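You operate a simulated robot arm through the tools that you are given. There is no shell and no other tool. Be economical: measure what you need, move in short steps, check, and stop when the job is done.

You run a simulated robot arm. Do the job below in one go: nothing can be reset, and whatever is moved stays where it is left.

TASK
Drain all four lines on the grey desk to 0 bar.
Fine: shut the HIGH levers E and Y first, join blue by lever J, open the VENT lever R and shut it again; leave the other levers; no red lamp.

Only the result counts: the job must be done as asked and must still hold three seconds after the hand-in. Knocking over, shifting, dropping, spilling or breaking anything else fails it.

THE ROBOT
A 6-joint arm with a two-finger gripper on a trunk, on a base that drives. Base frame: it is fixed to the floor where the robot stands at the start and does not move with it; the origin is under the middle of the robot, x ahead of it, y to its left, z up; the surface under the hand at the start is at about z = 905. Units: mm, degrees, N and s.
It reaches about 1298 mm from its shoulder. Its first joint turns from -149.0 to 149.0 degrees. Places, roughly: grey desk [600, -100, 600]; orange lever C [500, -400, 1000]; orange lever E [800, 0, 1000]; orange lever F [700, 0, 1000]; orange lever J [500, -300, 1000]; orange lever L [500, -100, 1000]; orange lever R [700, 200, 1000]; orange lever T [700, -200, 1000]; orange lever Y [300, -300, 1000]. Payload 1.57 kg.
The tool frame sits at the grasp point between the pads (the TCP): z along the fingers, y along the line on which they close. The tips reach 21 mm beyond it. Largest opening 70 mm; the body of the gripper starts 50 mm behind the TCP.
Orientation is that of the tool frame in the base frame, as [roll, pitch, yaw] about the fixed x, y, z axes, in that order (R = Rz(yaw) Ry(pitch) Rx(roll)). With the fingers straight down and closing along the base's y, the tool's x points along the base's -x, its y along +y and its z along -z.

THE INTERFACE
- The arm moves only by the tool drive_tool. Its argument "steps" is a list of rows, each a list of 7 numbers: the shift along the base's x, y, z in units of 40 mm (1.0 is 40 mm), then the turn, a rotation vector about the base's x, y, z in units of 5 degrees (1.0 is 5 degrees), then the finger opening in mm, from 0 to 70. In form: [[x, y, z, ax, ay, az, claw], ...]. A call has 1 to 12 rows; each row shifts and turns the commanded pose from where the row before left it. A call with a number of a shift or a turn outside -1 to 1 is refused whole. A row lasts 0.2 s, in which the tool goes at most 50 mm and 8.6 degrees; a call with a longer step from one row to the next is refused whole, and so is a gripper value outside its range. Where a pose cannot be reached the arm comes as near as it can. A force on the tool above 40 N (or 10 N above the force at the start of the call, whichever is more), or a blocked arm, ends the call early, and 0.2 s more pass. The fingers move at their own pace and stop on an object; they squeeze with about 30 N. The grip force told is the motor's: it shows also when the fingers shut on nothing. Time passes only in rows, and 0.2 s behind the last, so rows that do not move let the fingers close. It gives the time, the measured TCP pose, the force on the tool (base axes), the opening and the grip force at its end, in the units of the frame above (readings bear some noise), with the torque about the TCP (base axes, N m) and any sound that the robot's microphone picked up, and new pictures: "pictures" is both (left out), scene, wrist or none.
- Cameras (640 x 400 px; columns grow to the right, rows downward): "scene" is now at [47.2, 131.3, 1878.8]; the picture's right is [-0.28, -0.96, 0.00], its down [-0.70, 0.20, -0.68] and it looks along [0.65, -0.19, -0.73] (base axes); focal length 277 px, centre (320, 200). "wrist" rides on the gripper at [79, 4, -81] in the tool frame; the picture's right is [-0.05, 1.00, 0.00], its down [-0.67, -0.04, -0.75] and it looks along [-0.74, -0.04, 0.67] (tool axes); focal length 256 px, centre (320, 200). There is no depth. A picture from a camera that has moved, and an enlarged one, comes with that camera's place and axes in the base frame and with its lens. The place of the scene camera against the robot may be out by one fixed shift of up to 25 mm in any direction.
- slide_trunk(by): slides the trunk up (or, below 0, down) by that many mm; the arm and the scene camera ride with it, the base frame stays. It gives what a move gives, with no picture.
- drive_base(legs): drives the robot by 1 to 6 legs, each [ahead, turn to the left] in mm and degrees, along the robot's own axes; the way and the turn of a leg run together, so that a leg with both is an arc; at most 1500 mm and 180 degrees a leg. The arm and the cameras ride along, it lands a little off, and it stops where it bumps. It gives what a move gives, and a new picture of the scene camera.
- pan_tilt(pan, tilt): turns the head with the scene camera to pan (to the left, within 155 degrees either way) and tilt (down, from -29 to 69), counted from straight ahead of the robot. It gives what a move gives, and a new picture of the scene camera.
- zoom(camera, box): a new picture of the part [left, top, right, bottom] of that camera's present view, enlarged. It takes no simulated time.
- job_done(): hands the job in; it is judged then, once.

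Go step by step. Nothing tells you exact positions but the pictures and the camera data: compare them with the known pose of the tool, close in by small moves and look again before you grip or let go. The budget is 120 turns and 260 pictures, counting those below and the enlarged ones. Unless the task says otherwise, let go and move clear before handing in, and close with one line.

The tools are called after "Emit:" as a command line: name --pt "numbers of a row" for each row, then --argument value for the rest, lists and objects as JSON in quotes. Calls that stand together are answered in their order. drive_tool: Moves the arm, as the interface text tells. Its arguments: {"type":"object","properties":{"steps":{"type":"array"},"pictures":{"type":"string","enum":["both","scene","wrist","none"]}},"required":["steps"]} The other tools are called the same way: slide_trunk (by) slides the trunk up or down; drive_base (legs) drives the base; pan_tilt (pan, tilt) turns the head that bears the scene camera; zoom (camera, box) takes an enlarged picture of a part of a camera's view; job_done () hands the job in.

At the start:

```text
t: 0.0
ee_pos: [706.8, -180.2, 1201.6]
tool_rot: [179.9, 0.0, 179.5]
force: [0.1, -0.1, -0.4]
wrist_torque: [-0.01, 0.01, -0.01]
finger_gap: 69.8
grip_force: 0.0
trunk travel left (down, up): [-883.0, 87.0]
robot x, y, heading: [-1.7, -10.5, 0.1]
head pan, tilt: [-16.2, 47.2]
```

scene: 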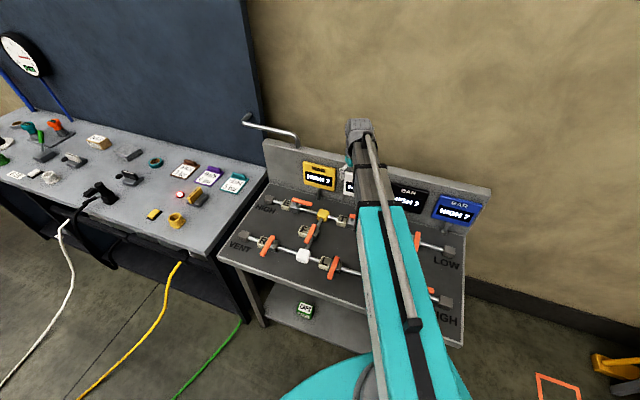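
wrist: 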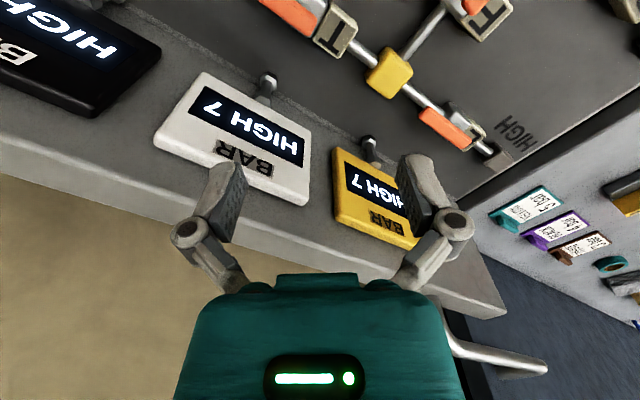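

I see the desk partly hidden by the arm, with gauges all reading HIGH 7. I'll enlarge the view and pan for a better overview.

Emit:
zoom --camera "scene" --box '[210, 130, 500, 350]'

Emit:
drive_tool --pt "-1 1 0.3 0 0 0 70" --pt "-1 1 0.3 0 0 0 70" --pt "-1 1 0.3 0 0 0 70" --pt "-1 1 0.3 0 0 0 70" --pt "-1 1 0.3 0 0 0 70" --pt "-1 1 0.3 0 0 0 70" --pt "0 1 0 0 0 0 70" --pt "0 1 0 0 0 0 70" --pt "0 1 0 0 0 0 70"

```text
1.82 times, centred on (355, 240) of scene
camera zoom: at [47.2, 131.3, 1878.8], right [-0.28, -0.96, 0.0], down [-0.7, 0.2, -0.68], along [0.65, -0.19, -0.73], focal length 504 px, centre (256, 127)
```

zoom: 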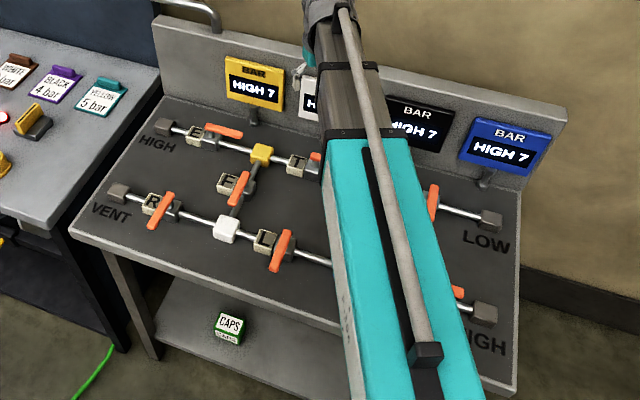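

```text
refused: row 1 steps farther than a row can; nothing moved
```

The row step was too long; I'll use smaller steps to move the arm aside to the left.

Emit:
drive_tool --pt "-0.8 0.8 0.3 0 0 0 70" --pt "-0.8 0.8 0.3 0 0 0 70" --pt "-0.8 0.8 0.3 0 0 0 70" --pt "-0.8 0.8 0.3 0 0 0 70" --pt "-0.8 0.8 0.3 0 0 0 70" --pt "-0.8 0.8 0.3 0 0 0 70" --pt "0 1 0 0 0 0 70" --pt "0 1 0 0 0 0 70" --pt "0 1 0 0 0 0 70" --pt "0 1 0 0 0 0 70" --pt "0 1 0 0 0 0 70"

```text
t: 2.4
ee_pos: [539.4, 213.3, 1201.2]
tool_rot: [179.9, 0.0, 179.6]
force: [-0.2, -0.8, -0.2]
wrist_torque: [-0.02, 0.02, 0.0]
finger_gap: 70.2
grip_force: 0.1
out of reach, approached as far as the arm can: row 1, 2, 3, 4, 5, 6
trunk travel left (down, up): [-883.0, 87.0]
robot x, y, heading: [1.0, -7.7, 0.0]
head pan, tilt: [-16.2, 47.2]
camera scene: at [47.2, 132.0, 1878.7], right [-0.28, -0.96, 0.0], down [-0.7, 0.2, -0.68], along [0.65, -0.19, -0.73], focal length 277 px, centre (320, 200)
camera wrist: at [459.0, 217.3, 1283.0], right [0.06, 1.0, 0.0], down [0.67, -0.04, 0.75], along [0.74, -0.04, -0.67], focal length 256 px, centre (320, 200)
```

scene: 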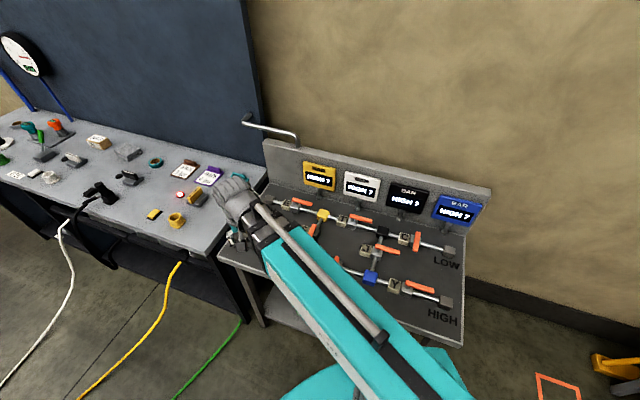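
wrist: 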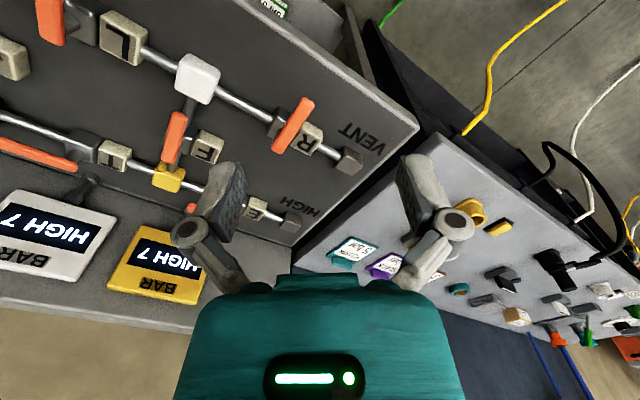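

Emit:
zoom --camera "scene" --box '[300, 160, 500, 340]'

Emit:
zoom --camera "wrist" --box '[0, 0, 420, 260]'

```text
2.22 times, centred on (400, 250) of scene
camera zoom: at [47.2, 132.0, 1878.7], right [-0.28, -0.96, 0.0], down [-0.7, 0.2, -0.68], along [0.65, -0.19, -0.73], focal length 615 px, centre (142, 89)
```

zoom: 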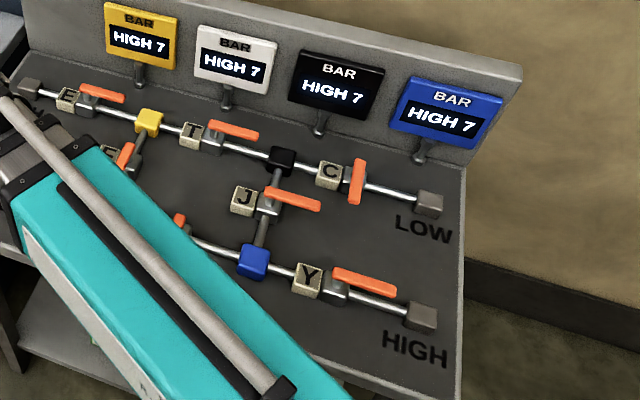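

```text
1.52 times, centred on (210, 130) of wrist
camera zoom: at [459.0, 217.3, 1283.0], right [0.06, 1.0, 0.0], down [0.67, -0.04, 0.75], along [0.74, -0.04, -0.67], focal length 390 px, centre (488, 307)
```

zoom: 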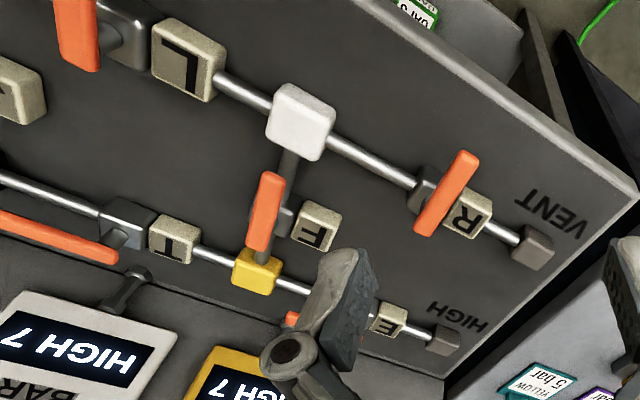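

The layout reads clearly: HIGH–E–yellow–T–black–C–LOW in back, F and J in the middle, VENT–R–white–L–blue–Y–HIGH in front. Handles along a pipe are open. I take R at about (690,150) with its handle reaching toward the robot; next I move closer to R to measure.

Emit:
drive_tool --pt "0.6 -0.2 -0.6 0 0 0 70" --pt "0.6 -0.2 -0.6 0 0 0 70" --pt "0.5 -0.2 -0.6 0 0 0 0" --pt "0 -0.2 -0.6 0 0 0 0" --pt "0 0 0 0 0 0 0" --pt "0 0 0 0 0 0 0"

```text
t: 3.8
ee_pos: [604.5, 179.3, 1202.1]
tool_rot: [-180.0, 0.0, 179.6]
force: [0.9, 0.4, -0.1]
wrist_torque: [0.01, 0.02, 0.01]
finger_gap: 0.0
grip_force: 28.5
out of reach, approached as far as the arm can: row 1, 2, 3, 4
trunk travel left (down, up): [-883.0, 87.0]
robot x, y, heading: [-3.5, -6.6, 0.2]
head pan, tilt: [-16.2, 47.2]
camera scene: at [47.2, 131.3, 1878.8], right [-0.28, -0.96, 0.0], down [-0.7, 0.2, -0.68], along [0.65, -0.19, -0.73], focal length 277 px, centre (320, 200)
camera wrist: at [525.4, 183.6, 1283.1], right [0.06, 1.0, 0.0], down [0.67, -0.04, 0.75], along [0.74, -0.04, -0.67], focal length 256 px, centre (320, 200)
```

scene: 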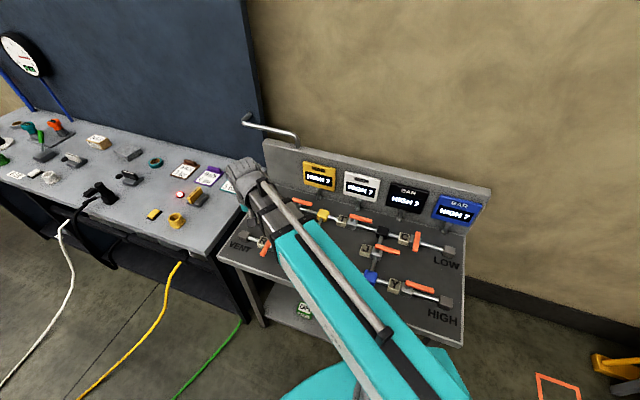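
wrist: 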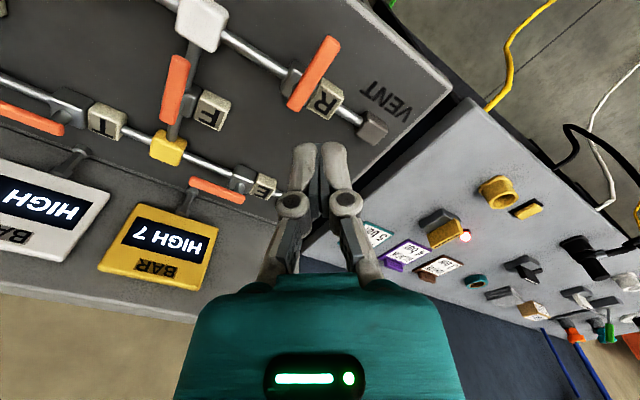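

The height did not change even though I commanded down; I'll test a small pure-z move and check both directions.

Emit:
drive_tool --pt "0 0 -0.5 0 0 0 0" --pt "0 0 -0.5 0 0 0 0" --pictures "none"

```text
t: 4.4
ee_pos: [604.1, 179.7, 1202.4]
tool_rot: [180.0, -0.1, 179.7]
force: [-0.5, 0.1, 0.7]
wrist_torque: [0.0, -0.02, 0.01]
finger_gap: 0.2
grip_force: 28.8
out of reach, approached as far as the arm can: row 1, 2
trunk travel left (down, up): [-883.0, 87.0]
robot x, y, heading: [-3.9, -11.0, 0.1]
head pan, tilt: [-16.2, 47.2]
```

The arm holds its height, so the trunk must provide vertical motion. I'll lower it 100 mm and check.

Emit:
slide_trunk --by -100

Emit:
drive_tool --pt "0 0 0 0 0 0 0"

```text
t: 5.7
ee_pos: [604.7, 179.5, 1102.0]
tool_rot: [180.0, 0.0, 179.7]
force: [0.4, -0.8, -0.1]
wrist_torque: [0.0, -0.02, 0.03]
finger_gap: 0.1
grip_force: 28.8
trunk travel left (down, up): [-783.0, 187.0]
robot x, y, heading: [0.2, -6.4, 0.2]
head pan, tilt: [-16.2, 47.2]
```

```text
t: 6.1
ee_pos: [603.9, 180.2, 1101.6]
tool_rot: [180.0, 0.1, 179.6]
force: [-0.1, 0.8, -0.4]
wrist_torque: [0.01, -0.01, -0.02]
finger_gap: 0.0
grip_force: 28.8
trunk travel left (down, up): [-783.0, 187.0]
robot x, y, heading: [-2.1, -6.9, 0.0]
head pan, tilt: [-16.2, 47.2]
camera scene: at [47.1, 131.4, 1778.8], right [-0.28, -0.96, 0.0], down [-0.7, 0.2, -0.68], along [0.65, -0.19, -0.73], focal length 277 px, centre (320, 200)
camera wrist: at [525.3, 183.7, 1183.1], right [0.06, 1.0, 0.0], down [0.67, -0.04, 0.75], along [0.74, -0.04, -0.67], focal length 256 px, centre (320, 200)
```

scene: 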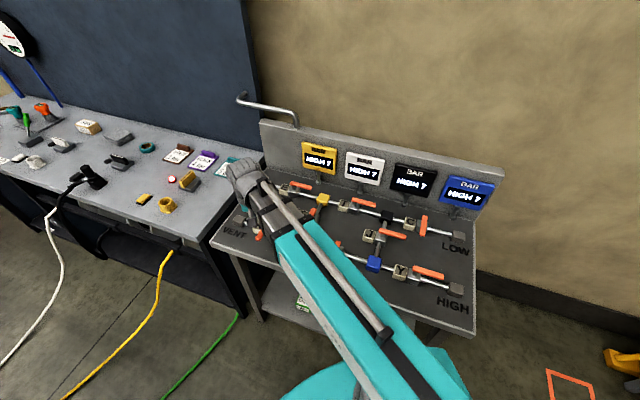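
wrist: 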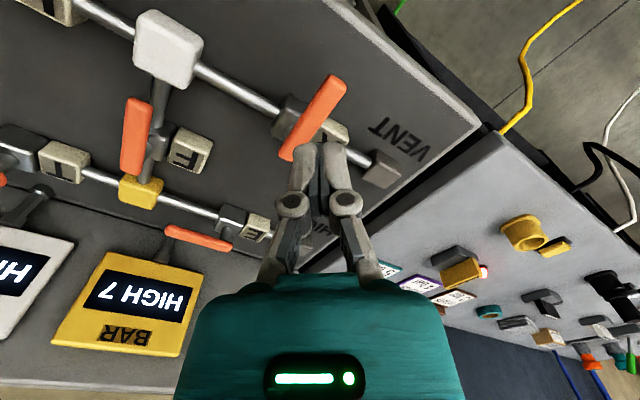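

By comparing the two wrist pictures (cameras 100 mm apart) I place lever R's handle top at z≈962, pivot near (671,157), and the desk row direction at (-0.61,-0.79). I'll yaw the hand −38° to line up with the desk and move toward E for a closer look.

Emit:
drive_tool --pt "0.43 -0.47 0 0 0 -0.95 0" --pt "0.43 -0.47 0 0 0 -0.95 0" --pt "0.43 -0.47 0 0 0 -0.95 0" --pt "0.43 -0.47 0 0 0 -0.95 0" --pt "0.43 -0.47 0 0 0 -0.95 0" --pt "0.43 -0.47 0 0 0 -0.95 0" --pt "0.43 -0.47 0 0 0 -0.95 0" --pt "0.43 -0.47 0 0 0 -0.95 0" --pt "0 0 0 0 0 0 0"

```text
t: 8.1
ee_pos: [741.2, 29.1, 1101.9]
tool_rot: [180.0, 0.1, 141.6]
force: [-0.7, 0.7, -0.4]
wrist_torque: [0.01, 0.03, -0.02]
finger_gap: 0.1
grip_force: 28.5
trunk travel left (down, up): [-783.0, 187.0]
robot x, y, heading: [-3.3, -10.6, 0.4]
head pan, tilt: [-16.2, 47.2]
camera scene: at [47.2, 131.2, 1778.8], right [-0.28, -0.96, 0.0], down [-0.7, 0.2, -0.68], along [0.65, -0.19, -0.73], focal length 277 px, centre (320, 200)
camera wrist: at [682.2, 81.6, 1183.1], right [0.66, 0.75, 0.0], down [0.5, -0.44, 0.75], along [0.56, -0.49, -0.67], focal length 256 px, centre (320, 200)
```

scene: 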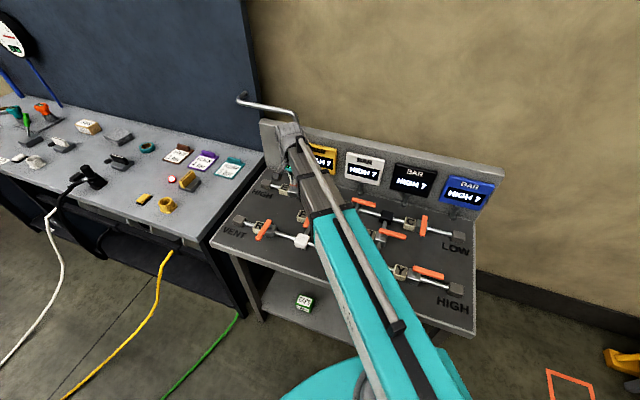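
wrist: 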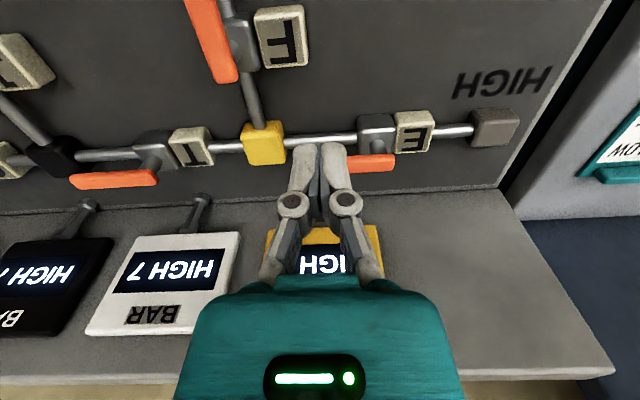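

I now see E's handle along its pipe, extending toward the yellow node; pivot estimated at (854,9), handle to about (816,-41). I'll go behind the handle (gauge side) and lower partway to check.

Emit:
drive_tool --pt "0.52 -0.34 0 0 0 0 0" --pt "0.52 -0.34 0 0 0 0 0" --pt "0.52 -0.34 0 0 0 0 0" --pt "0.53 -0.34 0 0 0 0 0" --pt "0.53 -0.34 0 0 0 0 0" --pt "0 0 0 0 0 0 0" --pictures "none"

Emit:
slide_trunk --by -70

Emit:
drive_tool --pt "0 0 0 0 0 0 0"

```text
t: 9.5
ee_pos: [845.6, -39.3, 1101.5]
tool_rot: [180.0, 0.1, 141.5]
force: [0.2, 0.2, -0.6]
wrist_torque: [0.04, -0.01, 0.02]
finger_gap: 0.0
grip_force: 28.5
trunk travel left (down, up): [-783.0, 187.0]
robot x, y, heading: [-1.8, -4.5, 0.1]
head pan, tilt: [-16.2, 47.2]
```

```text
t: 10.6
ee_pos: [845.6, -40.1, 1031.4]
tool_rot: [179.9, 0.1, 141.6]
force: [-1.1, -0.8, -0.4]
wrist_torque: [-0.01, 0.03, 0.03]
finger_gap: 0.0
grip_force: 29.0
trunk travel left (down, up): [-713.0, 257.0]
robot x, y, heading: [2.5, -3.2, -0.0]
head pan, tilt: [-16.2, 47.2]
```

```text
t: 11.0
ee_pos: [845.1, -38.6, 1032.7]
tool_rot: [-180.0, 0.0, 141.6]
force: [-0.1, -0.4, -0.1]
wrist_torque: [-0.01, 0.0, 0.06]
finger_gap: 0.1
grip_force: 28.2
trunk travel left (down, up): [-713.0, 257.0]
robot x, y, heading: [-5.7, -6.7, 0.2]
head pan, tilt: [-16.2, 47.2]
camera scene: at [47.3, 131.3, 1708.8], right [-0.28, -0.96, 0.0], down [-0.7, 0.2, -0.68], along [0.65, -0.19, -0.73], focal length 277 px, centre (320, 200)
camera wrist: at [786.6, 12.9, 1113.1], right [0.66, 0.75, 0.0], down [0.5, -0.44, 0.75], along [0.56, -0.49, -0.67], focal length 256 px, centre (320, 200)
```

scene: 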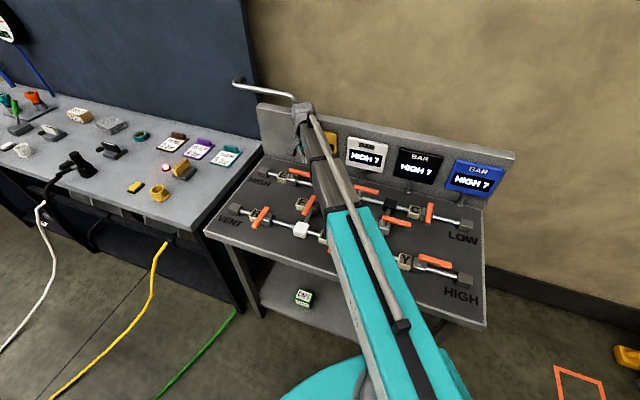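
wrist: 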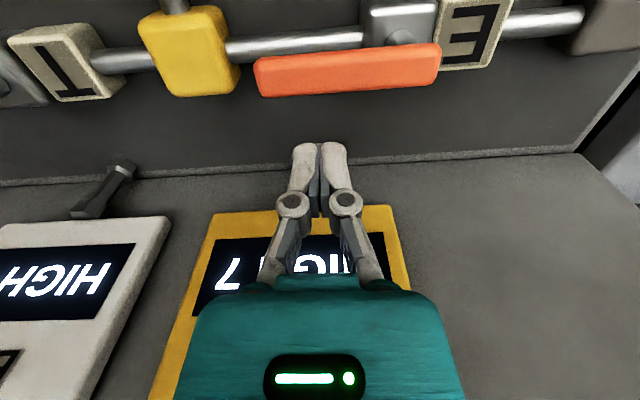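

E's handle spans s≈451–551 mm along the row with its pivot near (854,9). I'll back the finger off 8 mm for clearance and lower beside the handle.

Emit:
drive_tool --pt "0.17 -0.13 0 0 0 0 0" --pt "0 0 0 0 0 0 0" --pictures "none"

Emit:
slide_trunk --by -68

Emit:
drive_tool --pt "0 0 0 0 0 0 0" --pictures "wrist"

```text
t: 11.6
ee_pos: [852.3, -43.8, 1032.6]
tool_rot: [-180.0, 0.1, 141.5]
force: [0.4, 0.1, -0.1]
wrist_torque: [-0.01, -0.01, 0.01]
finger_gap: 0.1
grip_force: 28.7
trunk travel left (down, up): [-713.0, 257.0]
robot x, y, heading: [-0.3, -13.1, -0.0]
head pan, tilt: [-16.2, 47.2]
```

```text
t: 12.7
ee_pos: [852.2, -44.9, 964.4]
tool_rot: [-179.9, 0.0, 141.5]
force: [-0.3, -0.4, 0.5]
wrist_torque: [0.02, 0.03, 0.02]
finger_gap: 0.4
grip_force: 28.9
trunk travel left (down, up): [-645.0, 325.0]
robot x, y, heading: [-0.3, -10.7, 0.3]
head pan, tilt: [-16.2, 47.2]
```

```text
t: 13.1
ee_pos: [853.2, -45.3, 964.8]
tool_rot: [-180.0, 0.1, 141.6]
force: [0.2, 0.7, 0.4]
wrist_torque: [-0.02, -0.02, -0.03]
finger_gap: 0.0
grip_force: 28.4
trunk travel left (down, up): [-645.0, 325.0]
robot x, y, heading: [-5.5, -7.5, 0.0]
head pan, tilt: [-16.2, 47.2]
camera wrist: at [793.3, 7.3, 1045.1], right [0.66, 0.75, 0.0], down [0.5, -0.44, 0.75], along [0.56, -0.49, -0.67], focal length 256 px, centre (320, 200)
```

wrist: 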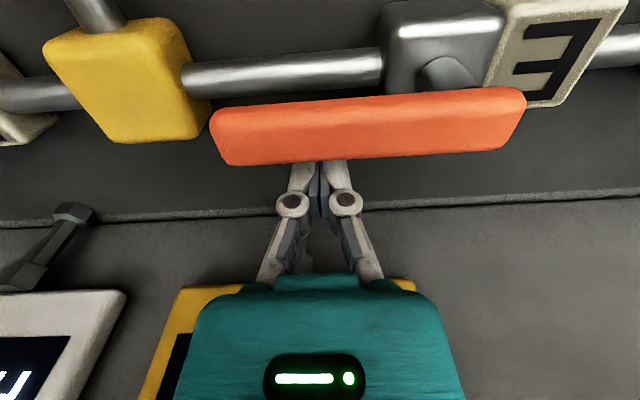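

The fingertip sits behind and below the handle top. Now push it on an arc toward the robot, first half.

Emit:
drive_tool --pt "-0.18 0.17 0 0 0 0 0" --pt "-0.19 0.09 0 0 0 0 0" --pt "-0.19 0.09 0 0 0 0 0" --pt "-0.15 0.15 0 0 0 0 0" --pt "-0.14 0.15 0 0 0 0 0"

```text
t: 14.3
ee_pos: [818.1, -18.6, 964.4]
tool_rot: [-179.9, 0.1, 141.6]
force: [-0.4, 0.0, -0.1]
wrist_torque: [-0.01, 0.03, 0.0]
finger_gap: 0.3
grip_force: 28.6
trunk travel left (down, up): [-645.0, 325.0]
robot x, y, heading: [-0.1, -6.9, 0.5]
head pan, tilt: [-16.2, 47.2]
camera scene: at [47.2, 131.3, 1640.8], right [-0.28, -0.96, 0.0], down [-0.7, 0.2, -0.68], along [0.65, -0.19, -0.73], focal length 277 px, centre (320, 200)
camera wrist: at [758.6, 32.4, 1045.1], right [0.66, 0.75, 0.0], down [0.5, -0.44, 0.75], along [0.56, -0.49, -0.67], focal length 256 px, centre (320, 200)
```

scene: 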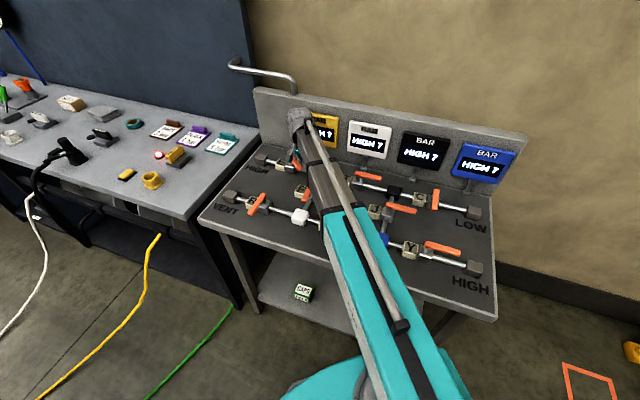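
wrist: 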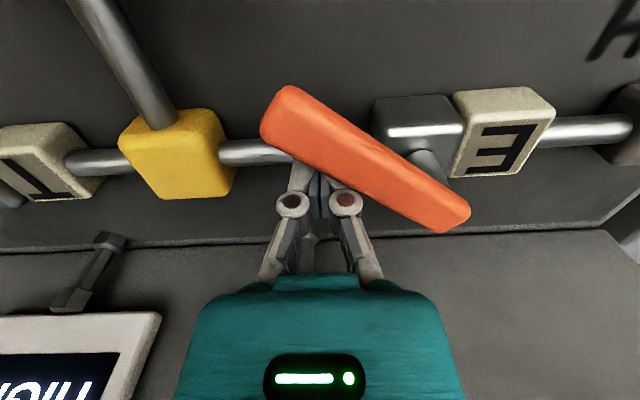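

The lever turns easily in the expected direction. Continuing the second half of the arc.

Emit:
drive_tool --pt "-0.09 0.19 0 0 0 0 0" --pt "-0.08 0.19 0 0 0 0 0" --pt "-0.02 0.21 0 0 0 0 0" --pt "-0.01 0.21 0 0 0 0 0" --pt "0.03 0.15 0 0 0 0 0" --pt "0.04 0.15 0 0 0 0 0"

```text
t: 15.7
ee_pos: [813.4, 20.4, 963.5]
tool_rot: [-179.6, 0.0, 141.4]
force: [-13.9, -37.1, -9.4]
wrist_torque: [0.44, -0.15, -0.14]
finger_gap: 0.0
grip_force: 28.7
trunk travel left (down, up): [-645.0, 325.0]
robot x, y, heading: [-1.8, -10.1, 0.2]
head pan, tilt: [-16.2, 47.2]
camera scene: at [46.5, 126.9, 1641.0], right [-0.28, -0.96, 0.0], down [-0.7, 0.21, -0.68], along [0.65, -0.19, -0.73], focal length 277 px, centre (320, 200)
camera wrist: at [752.4, 71.7, 1045.3], right [0.66, 0.75, -0.01], down [0.5, -0.44, 0.75], along [0.56, -0.5, -0.67], focal length 256 px, centre (320, 200)
```

scene: 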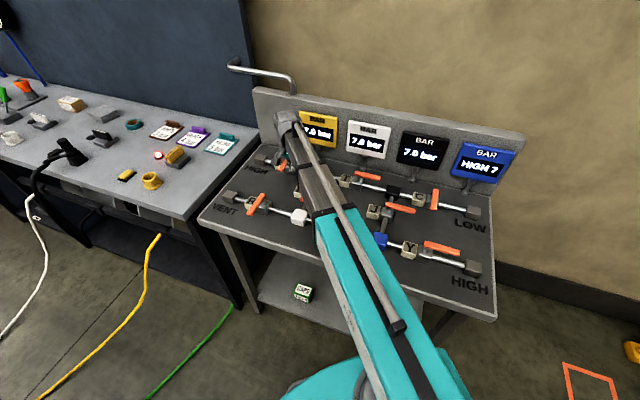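
wrist: 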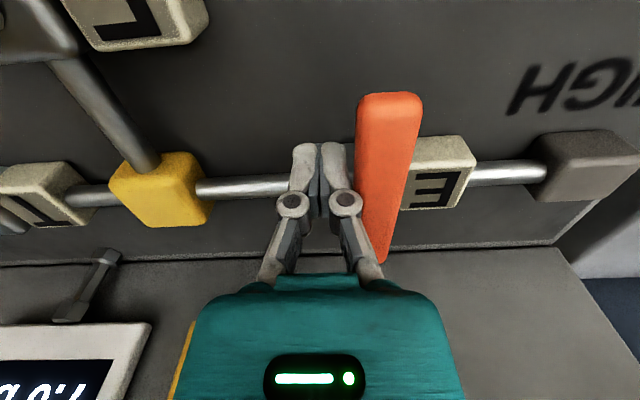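

E is shut: yellow, white and black now read 7.0 bar rather than HIGH. I'll back off, raise, and head to Y (estimated pivot near n≈445, about (340,-287)).

Emit:
drive_tool --pt "-0.2 -0.25 0 0 0 0 0" --pt "-0.2 -0.25 0 0 0 0 0" --pt "0 0 0 0 0 0 0" --pictures "none"

Emit:
slide_trunk --by 170

Emit:
drive_tool --pt "-0.8 -0.58 0 0 0 0 0" --pt "-0.8 -0.58 0 0 0 0 0" --pt "-0.8 -0.58 0 0 0 0 0" --pt "-0.8 -0.58 0 0 0 0 0" --pt "-0.8 -0.58 0 0 0 0 0" --pt "-0.8 -0.58 0 0 0 0 0" --pt "-0.8 -0.58 0 0 0 0 0" --pt "-0.8 -0.58 0 0 0 0 0"

```text
t: 16.5
ee_pos: [797.0, 5.0, 963.8]
tool_rot: [180.0, -0.1, 141.6]
force: [0.5, -0.5, 0.6]
wrist_torque: [0.01, 0.01, 0.02]
finger_gap: 0.0
grip_force: 28.0
trunk travel left (down, up): [-645.0, 325.0]
robot x, y, heading: [-5.2, -9.1, 0.1]
head pan, tilt: [-16.2, 47.2]
```

```text
t: 18.4
ee_pos: [797.7, 4.6, 1133.3]
tool_rot: [180.0, 0.0, 141.6]
force: [-0.2, 0.3, -0.1]
wrist_torque: [0.01, -0.02, -0.03]
finger_gap: 0.0
grip_force: 28.9
trunk travel left (down, up): [-815.0, 155.0]
robot x, y, heading: [-2.4, -6.0, 0.3]
head pan, tilt: [-16.2, 47.2]
```

```text
t: 20.2
ee_pos: [541.8, -179.3, 1134.4]
tool_rot: [-180.0, 0.1, 141.7]
force: [0.5, -0.7, 0.2]
wrist_torque: [-0.01, -0.03, 0.02]
finger_gap: 0.0
grip_force: 28.3
trunk travel left (down, up): [-815.0, 155.0]
robot x, y, heading: [-2.3, -7.7, 0.2]
head pan, tilt: [-16.2, 47.2]
camera scene: at [46.6, 131.2, 1810.8], right [-0.28, -0.96, 0.0], down [-0.7, 0.2, -0.68], along [0.65, -0.19, -0.73], focal length 277 px, centre (320, 200)
camera wrist: at [482.2, -127.9, 1215.3], right [0.66, 0.75, 0.0], down [0.5, -0.44, 0.75], along [0.56, -0.49, -0.67], focal length 256 px, centre (320, 200)
```

scene: 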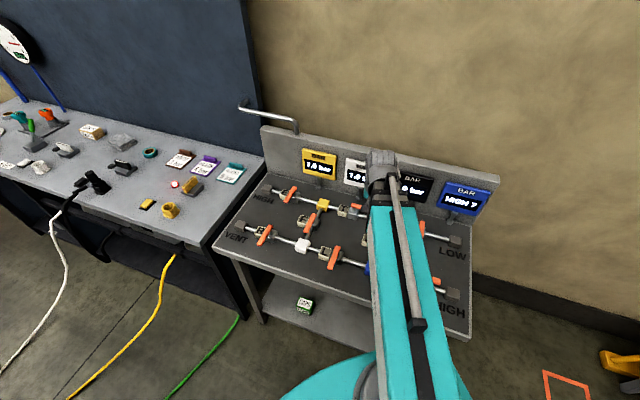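
wrist: 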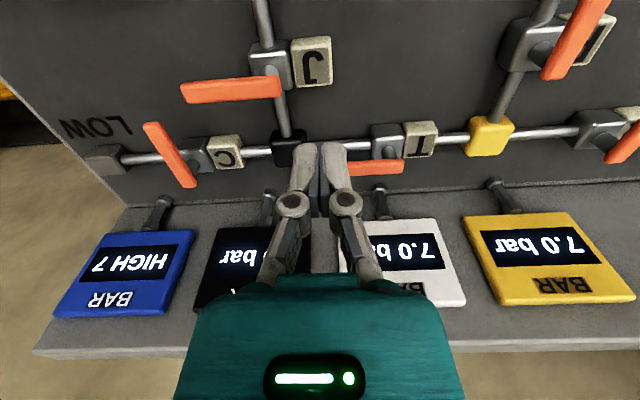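

E shows crosswise. J is located: pivot s≈126, n≈569. Continue to Y's back side.

Emit:
drive_tool --pt "-0.735 -0.58 0 0 0 0 0" --pt "-0.735 -0.58 0 0 0 0 0" --pt "-0.735 -0.58 0 0 0 0 0" --pt "-0.735 -0.58 0 0 0 0 0" --pt "-0.735 -0.58 0 0 0 0 0" --pt "-0.735 -0.58 0 0 0 0 0" --pt "-0.735 -0.58 0 0 0 0 0"

```text
t: 21.8
ee_pos: [374.1, -371.5, 1134.2]
tool_rot: [-180.0, 0.0, 141.8]
force: [0.2, -0.2, -0.1]
wrist_torque: [0.0, 0.0, 0.02]
finger_gap: 0.3
grip_force: 28.9
out of reach, approached as far as the arm can: row 3, 4, 5, 6, 7
trunk travel left (down, up): [-815.0, 155.0]
robot x, y, heading: [-2.8, -7.2, 0.2]
head pan, tilt: [-16.2, 47.2]
camera scene: at [46.7, 131.0, 1810.8], right [-0.28, -0.96, 0.0], down [-0.7, 0.2, -0.68], along [0.65, -0.19, -0.73], focal length 277 px, centre (320, 200)
camera wrist: at [315.1, -320.5, 1215.3], right [0.66, 0.75, 0.0], down [0.5, -0.44, 0.74], along [0.56, -0.49, -0.67], focal length 256 px, centre (320, 200)
```

scene: 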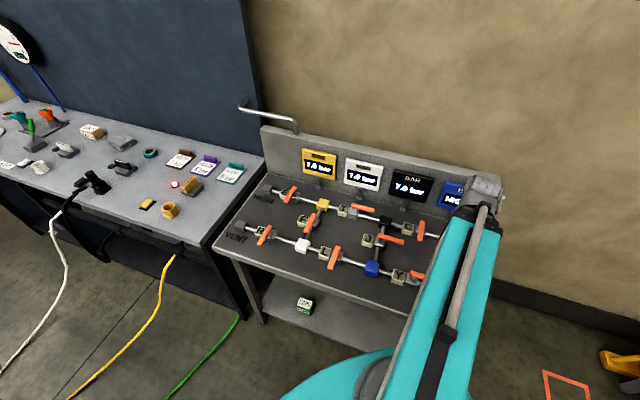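
wrist: 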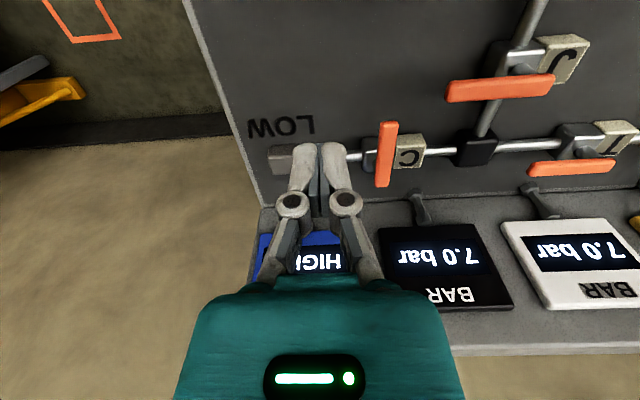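

The arm can't fold in close enough for Y (minimum radius about 530 mm), so I'll back the base up. First look behind.

Emit:
pan_tilt --pan 155 --tilt 45

Emit:
pan_tilt --pan -155 --tilt 45

```text
t: 24.4
ee_pos: [373.6, -372.1, 1133.5]
tool_rot: [-180.0, 0.1, 141.6]
force: [-0.6, 0.0, -0.8]
wrist_torque: [0.01, -0.02, 0.03]
finger_gap: 0.1
grip_force: 28.7
trunk travel left (down, up): [-815.0, 155.0]
robot x, y, heading: [0.2, -7.5, 0.2]
head pan, tilt: [154.7, 45.0]
camera scene: at [-102.9, 188.1, 1813.8], right [0.43, 0.9, 0.0], down [0.64, -0.3, -0.71], along [-0.64, 0.3, -0.71], focal length 277 px, centre (320, 200)
```

scene: 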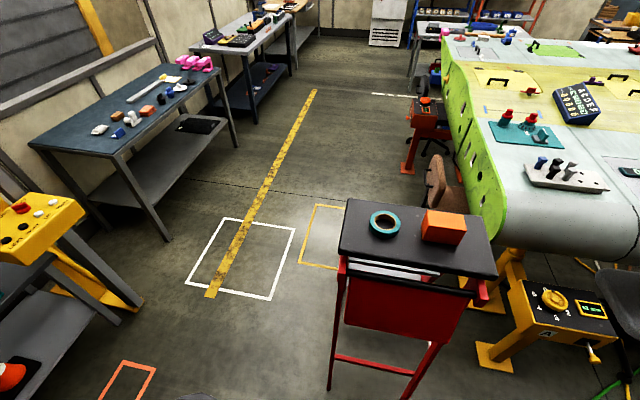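

```text
t: 28.6
ee_pos: [374.8, -371.1, 1133.3]
tool_rot: [-180.0, 0.0, 141.6]
force: [0.4, -0.8, -0.6]
wrist_torque: [-0.01, -0.03, -0.02]
finger_gap: 0.0
grip_force: 28.6
trunk travel left (down, up): [-815.0, 155.0]
robot x, y, heading: [-0.1, -6.1, -0.2]
head pan, tilt: [-154.7, 45.0]
camera scene: at [-102.8, 118.6, 1813.8], right [-0.43, 0.9, 0.0], down [0.64, 0.3, -0.71], along [-0.64, -0.3, -0.71], focal length 277 px, centre (320, 200)
```

scene: 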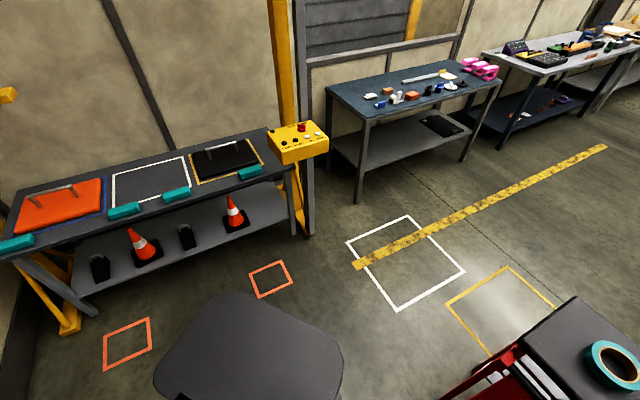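

Straight behind is clear for 200 mm (the red cart is off to the left at y>500). I'll back up 200 mm and look at the desk again.

Emit:
drive_base --legs '[[-200, 0]]'

Emit:
pan_tilt --pan -16 --tilt 42

Emit:
drive_tool --pt "0 0 0 0 0 0 0" --pictures "wrist"

```text
t: 30.4
ee_pos: [176.0, -372.1, 1133.3]
tool_rot: [180.0, 0.0, 141.6]
force: [-0.6, -0.7, 0.4]
wrist_torque: [-0.01, -0.01, 0.0]
finger_gap: 0.2
grip_force: 28.5
trunk travel left (down, up): [-815.0, 155.0]
robot x, y, heading: [-198.8, -9.9, 0.0]
head pan, tilt: [-154.7, 45.0]
camera scene: at [-300.7, 118.6, 1813.8], right [-0.43, 0.9, 0.0], down [0.64, 0.3, -0.71], along [-0.64, -0.3, -0.71], focal length 277 px, centre (320, 200)
```

scene: 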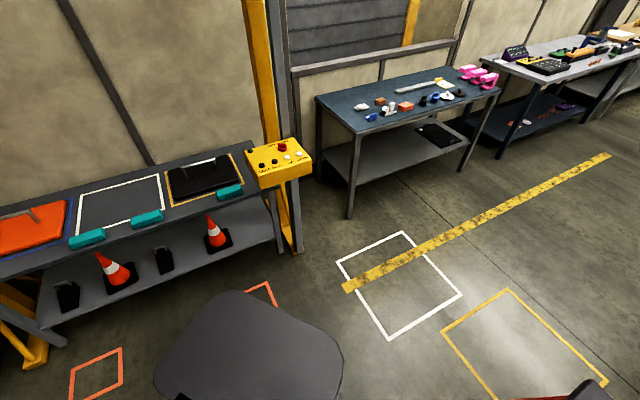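

```text
t: 32.6
ee_pos: [177.3, -372.1, 1135.2]
tool_rot: [180.0, -0.1, 141.7]
force: [-0.7, -0.6, -0.6]
wrist_torque: [0.0, 0.0, -0.01]
finger_gap: 0.2
grip_force: 28.3
trunk travel left (down, up): [-815.0, 155.0]
robot x, y, heading: [-199.3, -8.0, 0.4]
head pan, tilt: [-16.0, 42.0]
camera scene: at [-146.2, 130.2, 1818.1], right [-0.28, -0.96, 0.0], down [-0.64, 0.18, -0.74], along [0.71, -0.21, -0.67], focal length 277 px, centre (320, 200)
```

scene: 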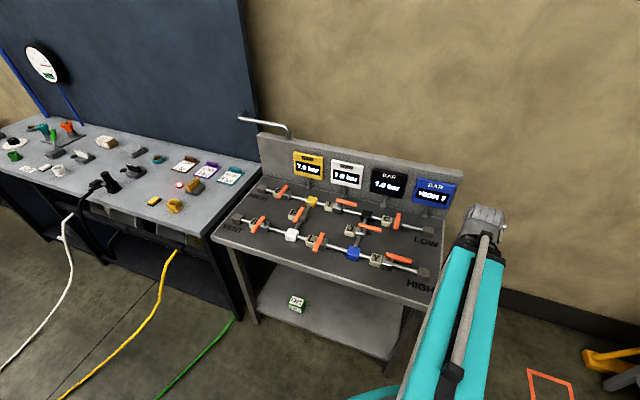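

```text
t: 33.0
ee_pos: [177.2, -371.3, 1133.6]
tool_rot: [180.0, -0.1, 141.6]
force: [-1.0, -0.2, 0.3]
wrist_torque: [-0.01, -0.01, 0.03]
finger_gap: 0.0
grip_force: 27.9
trunk travel left (down, up): [-815.0, 155.0]
robot x, y, heading: [-198.1, -10.5, -0.1]
head pan, tilt: [-16.0, 42.0]
camera wrist: at [118.0, -320.4, 1215.3], right [0.66, 0.75, 0.0], down [0.5, -0.44, 0.74], along [0.56, -0.49, -0.67], focal length 256 px, centre (320, 200)
```

wrist: 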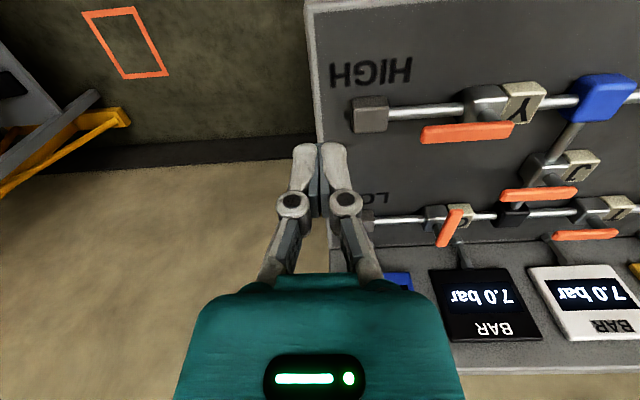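

Y's handle is clear: n≈464, pivot at s≈8. I'll go behind it at (365,-330) and lower partway.

Emit:
drive_tool --pt "0.94 0.205 0 0 0 0 0" --pt "0.94 0.205 0 0 0 0 0" --pt "0.94 0.205 0 0 0 0 0" --pt "0.94 0.205 0 0 0 0 0" --pt "0.94 0.205 0 0 0 0 0" --pt "0 0 0 0 0 0 0" --pictures "none"

Emit:
slide_trunk --by -102

Emit:
drive_tool --pt "0 0 0 0 0 0 0" --pictures "both"

```text
t: 34.4
ee_pos: [366.5, -330.3, 1133.6]
tool_rot: [180.0, -0.1, 141.7]
force: [0.2, 0.3, 0.1]
wrist_torque: [-0.01, 0.0, -0.01]
finger_gap: 0.4
grip_force: 28.0
trunk travel left (down, up): [-815.0, 155.0]
robot x, y, heading: [-204.1, -8.2, -0.2]
head pan, tilt: [-16.0, 42.0]
```

```text
t: 35.8
ee_pos: [364.3, -330.9, 1032.0]
tool_rot: [-180.0, 0.1, 141.6]
force: [-0.5, -0.1, 0.4]
wrist_torque: [0.01, 0.0, -0.04]
finger_gap: 0.0
grip_force: 28.2
trunk travel left (down, up): [-713.0, 257.0]
robot x, y, heading: [-195.6, -9.5, -0.3]
head pan, tilt: [-16.0, 42.0]
```

```text
t: 36.1
ee_pos: [366.0, -332.0, 1032.6]
tool_rot: [-179.9, -0.1, 141.6]
force: [0.1, 0.2, 0.1]
wrist_torque: [0.01, -0.02, -0.01]
finger_gap: 0.0
grip_force: 28.7
trunk travel left (down, up): [-713.0, 257.0]
robot x, y, heading: [-195.3, -8.5, 0.1]
head pan, tilt: [-16.0, 42.0]
camera scene: at [-146.1, 130.3, 1716.2], right [-0.28, -0.96, 0.0], down [-0.64, 0.18, -0.74], along [0.71, -0.2, -0.67], focal length 277 px, centre (320, 200)
camera wrist: at [306.0, -279.2, 1113.3], right [0.66, 0.75, 0.0], down [0.5, -0.44, 0.74], along [0.56, -0.49, -0.67], focal length 256 px, centre (320, 200)
```

scene: 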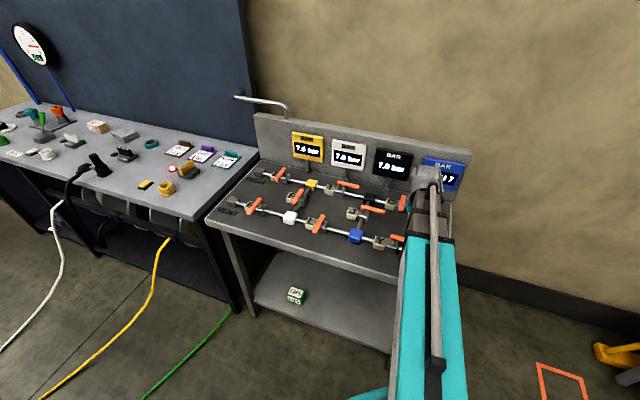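
wrist: 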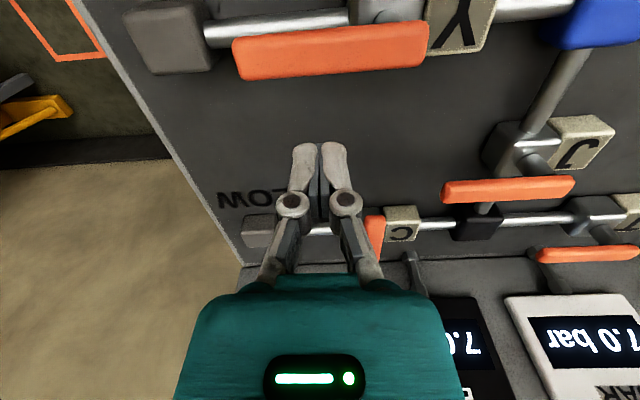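

Geometry matches the E approach; I shift 8 mm along the row, lower, and then push the same arc.

Emit:
drive_tool --pt "-0.12 -0.16 0 0 0 0 0" --pt "0 0 0 0 0 0 0" --pictures "none"

Emit:
slide_trunk --by -68

Emit:
drive_tool --pt "-0.18 0.17 0 0 0 0 0" --pt "-0.19 0.09 0 0 0 0 0" --pt "-0.19 0.09 0 0 0 0 0" --pt "-0.15 0.15 0 0 0 0 0" --pt "-0.14 0.15 0 0 0 0 0" --pictures "wrist"

```text
t: 36.8
ee_pos: [359.9, -337.1, 1031.2]
tool_rot: [180.0, -0.1, 141.5]
force: [0.6, -0.5, 0.5]
wrist_torque: [-0.01, -0.03, 0.01]
finger_gap: 0.0
grip_force: 28.6
trunk travel left (down, up): [-713.0, 257.0]
robot x, y, heading: [-200.6, -8.2, 0.0]
head pan, tilt: [-16.0, 42.0]
```

```text
t: 37.8
ee_pos: [359.7, -337.3, 964.7]
tool_rot: [-179.9, 0.0, 141.6]
force: [-0.2, -0.2, -0.4]
wrist_torque: [0.0, 0.02, -0.01]
finger_gap: 0.2
grip_force: 29.2
trunk travel left (down, up): [-645.0, 325.0]
robot x, y, heading: [-198.0, -10.8, -0.0]
head pan, tilt: [-16.0, 42.0]
```

```text
t: 39.0
ee_pos: [326.4, -311.0, 963.5]
tool_rot: [-180.0, -0.1, 141.6]
force: [-0.9, -0.4, 0.4]
wrist_torque: [-0.03, 0.0, 0.0]
finger_gap: 0.0
grip_force: 27.7
trunk travel left (down, up): [-645.0, 325.0]
robot x, y, heading: [-196.8, -6.8, -0.3]
head pan, tilt: [-16.0, 42.0]
camera wrist: at [266.8, -259.8, 1045.3], right [0.66, 0.75, 0.0], down [0.5, -0.44, 0.74], along [0.56, -0.49, -0.67], focal length 256 px, centre (320, 200)
```

wrist: 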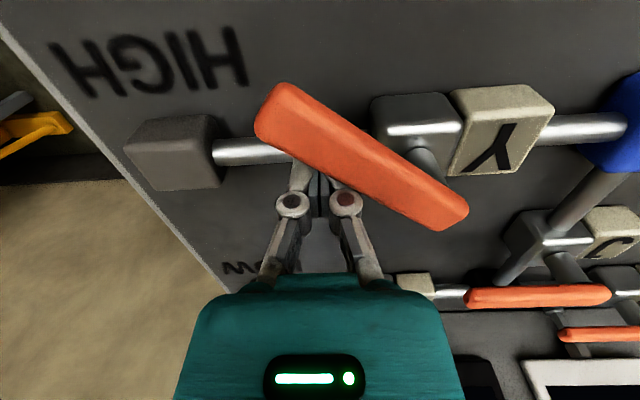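

Identical to the E case; finishing the arc.

Emit:
drive_tool --pt "-0.09 0.19 0 0 0 0 0" --pt "-0.08 0.19 0 0 0 0 0" --pt "-0.02 0.21 0 0 0 0 0" --pt "-0.01 0.21 0 0 0 0 0" --pt "0.03 0.15 0 0 0 0 0" --pt "0.04 0.15 0 0 0 0 0"

```text
t: 40.5
ee_pos: [318.3, -275.0, 964.9]
tool_rot: [-179.3, 0.2, 141.2]
force: [-9.1, -17.5, 2.0]
wrist_torque: [0.26, -0.16, -0.06]
finger_gap: 0.1
grip_force: 28.5
trunk travel left (down, up): [-645.0, 325.0]
robot x, y, heading: [-200.5, -8.0, -0.2]
head pan, tilt: [-16.0, 42.0]
stopped in row 6: the force on the tool passed its limit at 42 N (the readings are from after the stop); the commanded pose is now the measured one
camera scene: at [-147.8, 127.7, 1648.4], right [-0.28, -0.96, 0.0], down [-0.64, 0.19, -0.74], along [0.71, -0.2, -0.67], focal length 277 px, centre (320, 200)
camera wrist: at [259.9, -221.6, 1045.0], right [0.67, 0.75, -0.01], down [0.5, -0.44, 0.75], along [0.55, -0.5, -0.66], focal length 256 px, centre (320, 200)
```

scene: 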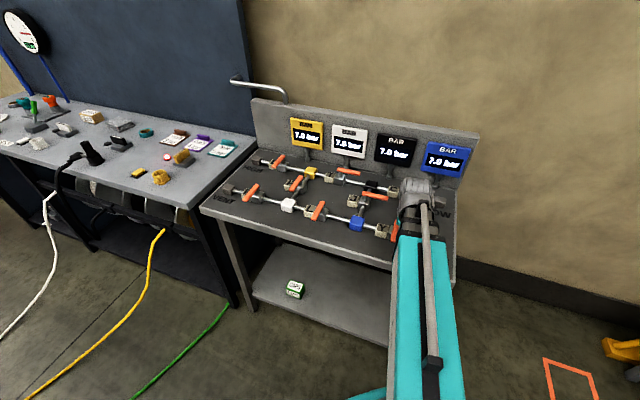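
wrist: 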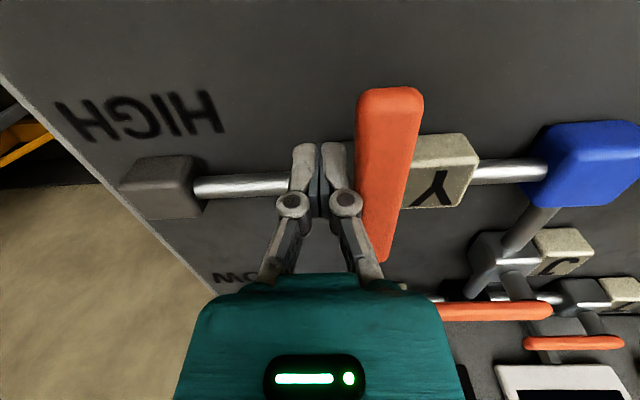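

Y is shut; blue now reads 7.0 bar. I back off, lift, and go behind J's handle at about (520,-301).

Emit:
drive_tool --pt "-0.2 -0.25 0 0 0 0 0" --pt "-0.2 -0.25 0 0 0 0 0" --pt "0 0 0 0 0 0 0" --pictures "none"

Emit:
slide_trunk --by 68

Emit:
drive_tool --pt "0.9 -0.025 0 0 0 0 0" --pt "0.9 -0.025 0 0 0 0 0" --pt "0.9 -0.025 0 0 0 0 0" --pt "0.9 -0.025 0 0 0 0 0" --pt "0.9 -0.025 0 0 0 0 0" --pt "0.9 -0.025 0 0 0 0 0" --pt "0 0 0 0 0 0 0"

```text
t: 41.3
ee_pos: [303.2, -289.9, 964.1]
tool_rot: [-179.6, 0.2, 141.3]
force: [0.4, -0.3, -0.7]
wrist_torque: [-0.01, -0.04, 0.0]
finger_gap: 0.0
grip_force: 28.1
trunk travel left (down, up): [-645.0, 325.0]
robot x, y, heading: [-201.2, -9.2, -0.0]
head pan, tilt: [-16.0, 42.0]
```

```text
t: 42.4
ee_pos: [303.9, -291.1, 1031.4]
tool_rot: [-179.5, 0.1, 141.5]
force: [-0.3, 0.0, -0.1]
wrist_torque: [0.02, 0.04, -0.01]
finger_gap: 0.2
grip_force: 29.0
trunk travel left (down, up): [-713.0, 257.0]
robot x, y, heading: [-199.0, -7.5, -0.0]
head pan, tilt: [-16.0, 42.0]
```

```text
t: 44.0
ee_pos: [516.9, -297.1, 1031.1]
tool_rot: [-179.5, 0.1, 141.4]
force: [0.0, -1.1, 0.1]
wrist_torque: [-0.02, -0.01, 0.01]
finger_gap: 0.3
grip_force: 28.5
trunk travel left (down, up): [-713.0, 257.0]
robot x, y, heading: [-193.7, -7.6, -0.2]
head pan, tilt: [-16.0, 42.0]
camera scene: at [-146.0, 130.3, 1716.1], right [-0.28, -0.96, 0.0], down [-0.64, 0.18, -0.74], along [0.71, -0.2, -0.67], focal length 277 px, centre (320, 200)
camera wrist: at [459.1, -244.5, 1112.9], right [0.67, 0.75, -0.01], down [0.5, -0.44, 0.75], along [0.55, -0.5, -0.67], focal length 256 px, centre (320, 200)
```

scene: 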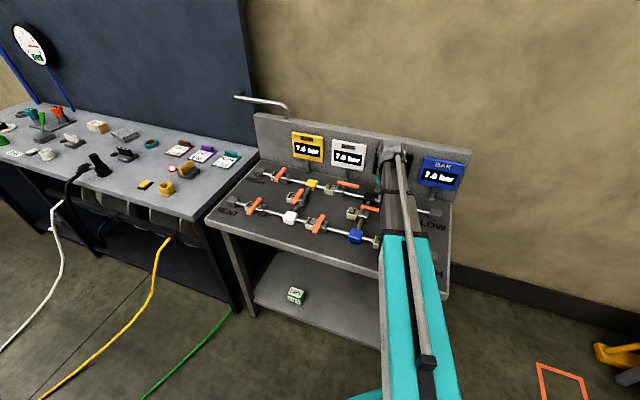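
wrist: 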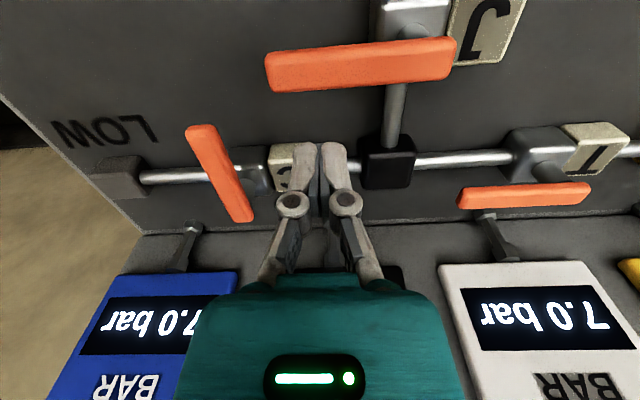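

I need about 8 mm along the row and 7 mm back; adjusting, lowering, then pushing J.

Emit:
drive_tool --pt "0.26 0.05 0 0 0 0 0" --pt "0 0 0 0 0 0 0" --pictures "none"

Emit:
slide_trunk --by -67

Emit:
drive_tool --pt "-0.18 0.17 0 0 0 0 0" --pt "-0.19 0.09 0 0 0 0 0" --pt "-0.19 0.09 0 0 0 0 0" --pt "-0.15 0.15 0 0 0 0 0" --pt "-0.14 0.15 0 0 0 0 0" --pictures "wrist"

```text
t: 44.6
ee_pos: [529.5, -294.0, 1031.7]
tool_rot: [-179.5, 0.2, 141.3]
force: [0.0, 0.4, 0.4]
wrist_torque: [-0.01, 0.0, 0.0]
finger_gap: 0.1
grip_force: 28.7
trunk travel left (down, up): [-713.0, 257.0]
robot x, y, heading: [-198.9, -9.3, 0.1]
head pan, tilt: [-16.0, 42.0]
```

```text
t: 45.7
ee_pos: [527.6, -294.1, 964.7]
tool_rot: [-179.4, 0.1, 141.5]
force: [-0.2, -0.2, 0.4]
wrist_torque: [-0.01, 0.01, 0.02]
finger_gap: 0.2
grip_force: 28.6
trunk travel left (down, up): [-646.0, 324.0]
robot x, y, heading: [-199.9, -9.0, 0.2]
head pan, tilt: [-16.0, 42.0]
```

```text
t: 46.9
ee_pos: [495.0, -268.6, 964.6]
tool_rot: [-179.5, 0.2, 141.4]
force: [-0.8, -0.1, 0.2]
wrist_torque: [-0.02, -0.01, -0.01]
finger_gap: 0.0
grip_force: 28.9
trunk travel left (down, up): [-646.0, 324.0]
robot x, y, heading: [-196.3, -10.0, -0.0]
head pan, tilt: [-16.0, 42.0]
camera wrist: at [435.5, -216.0, 1046.0], right [0.67, 0.75, -0.01], down [0.5, -0.44, 0.75], along [0.55, -0.5, -0.67], focal length 256 px, centre (320, 200)
```

wrist: 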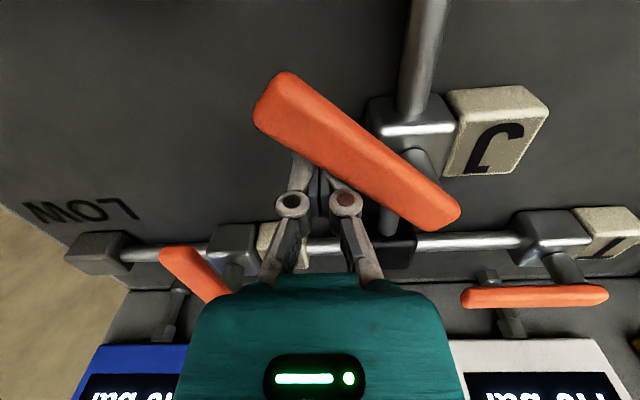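

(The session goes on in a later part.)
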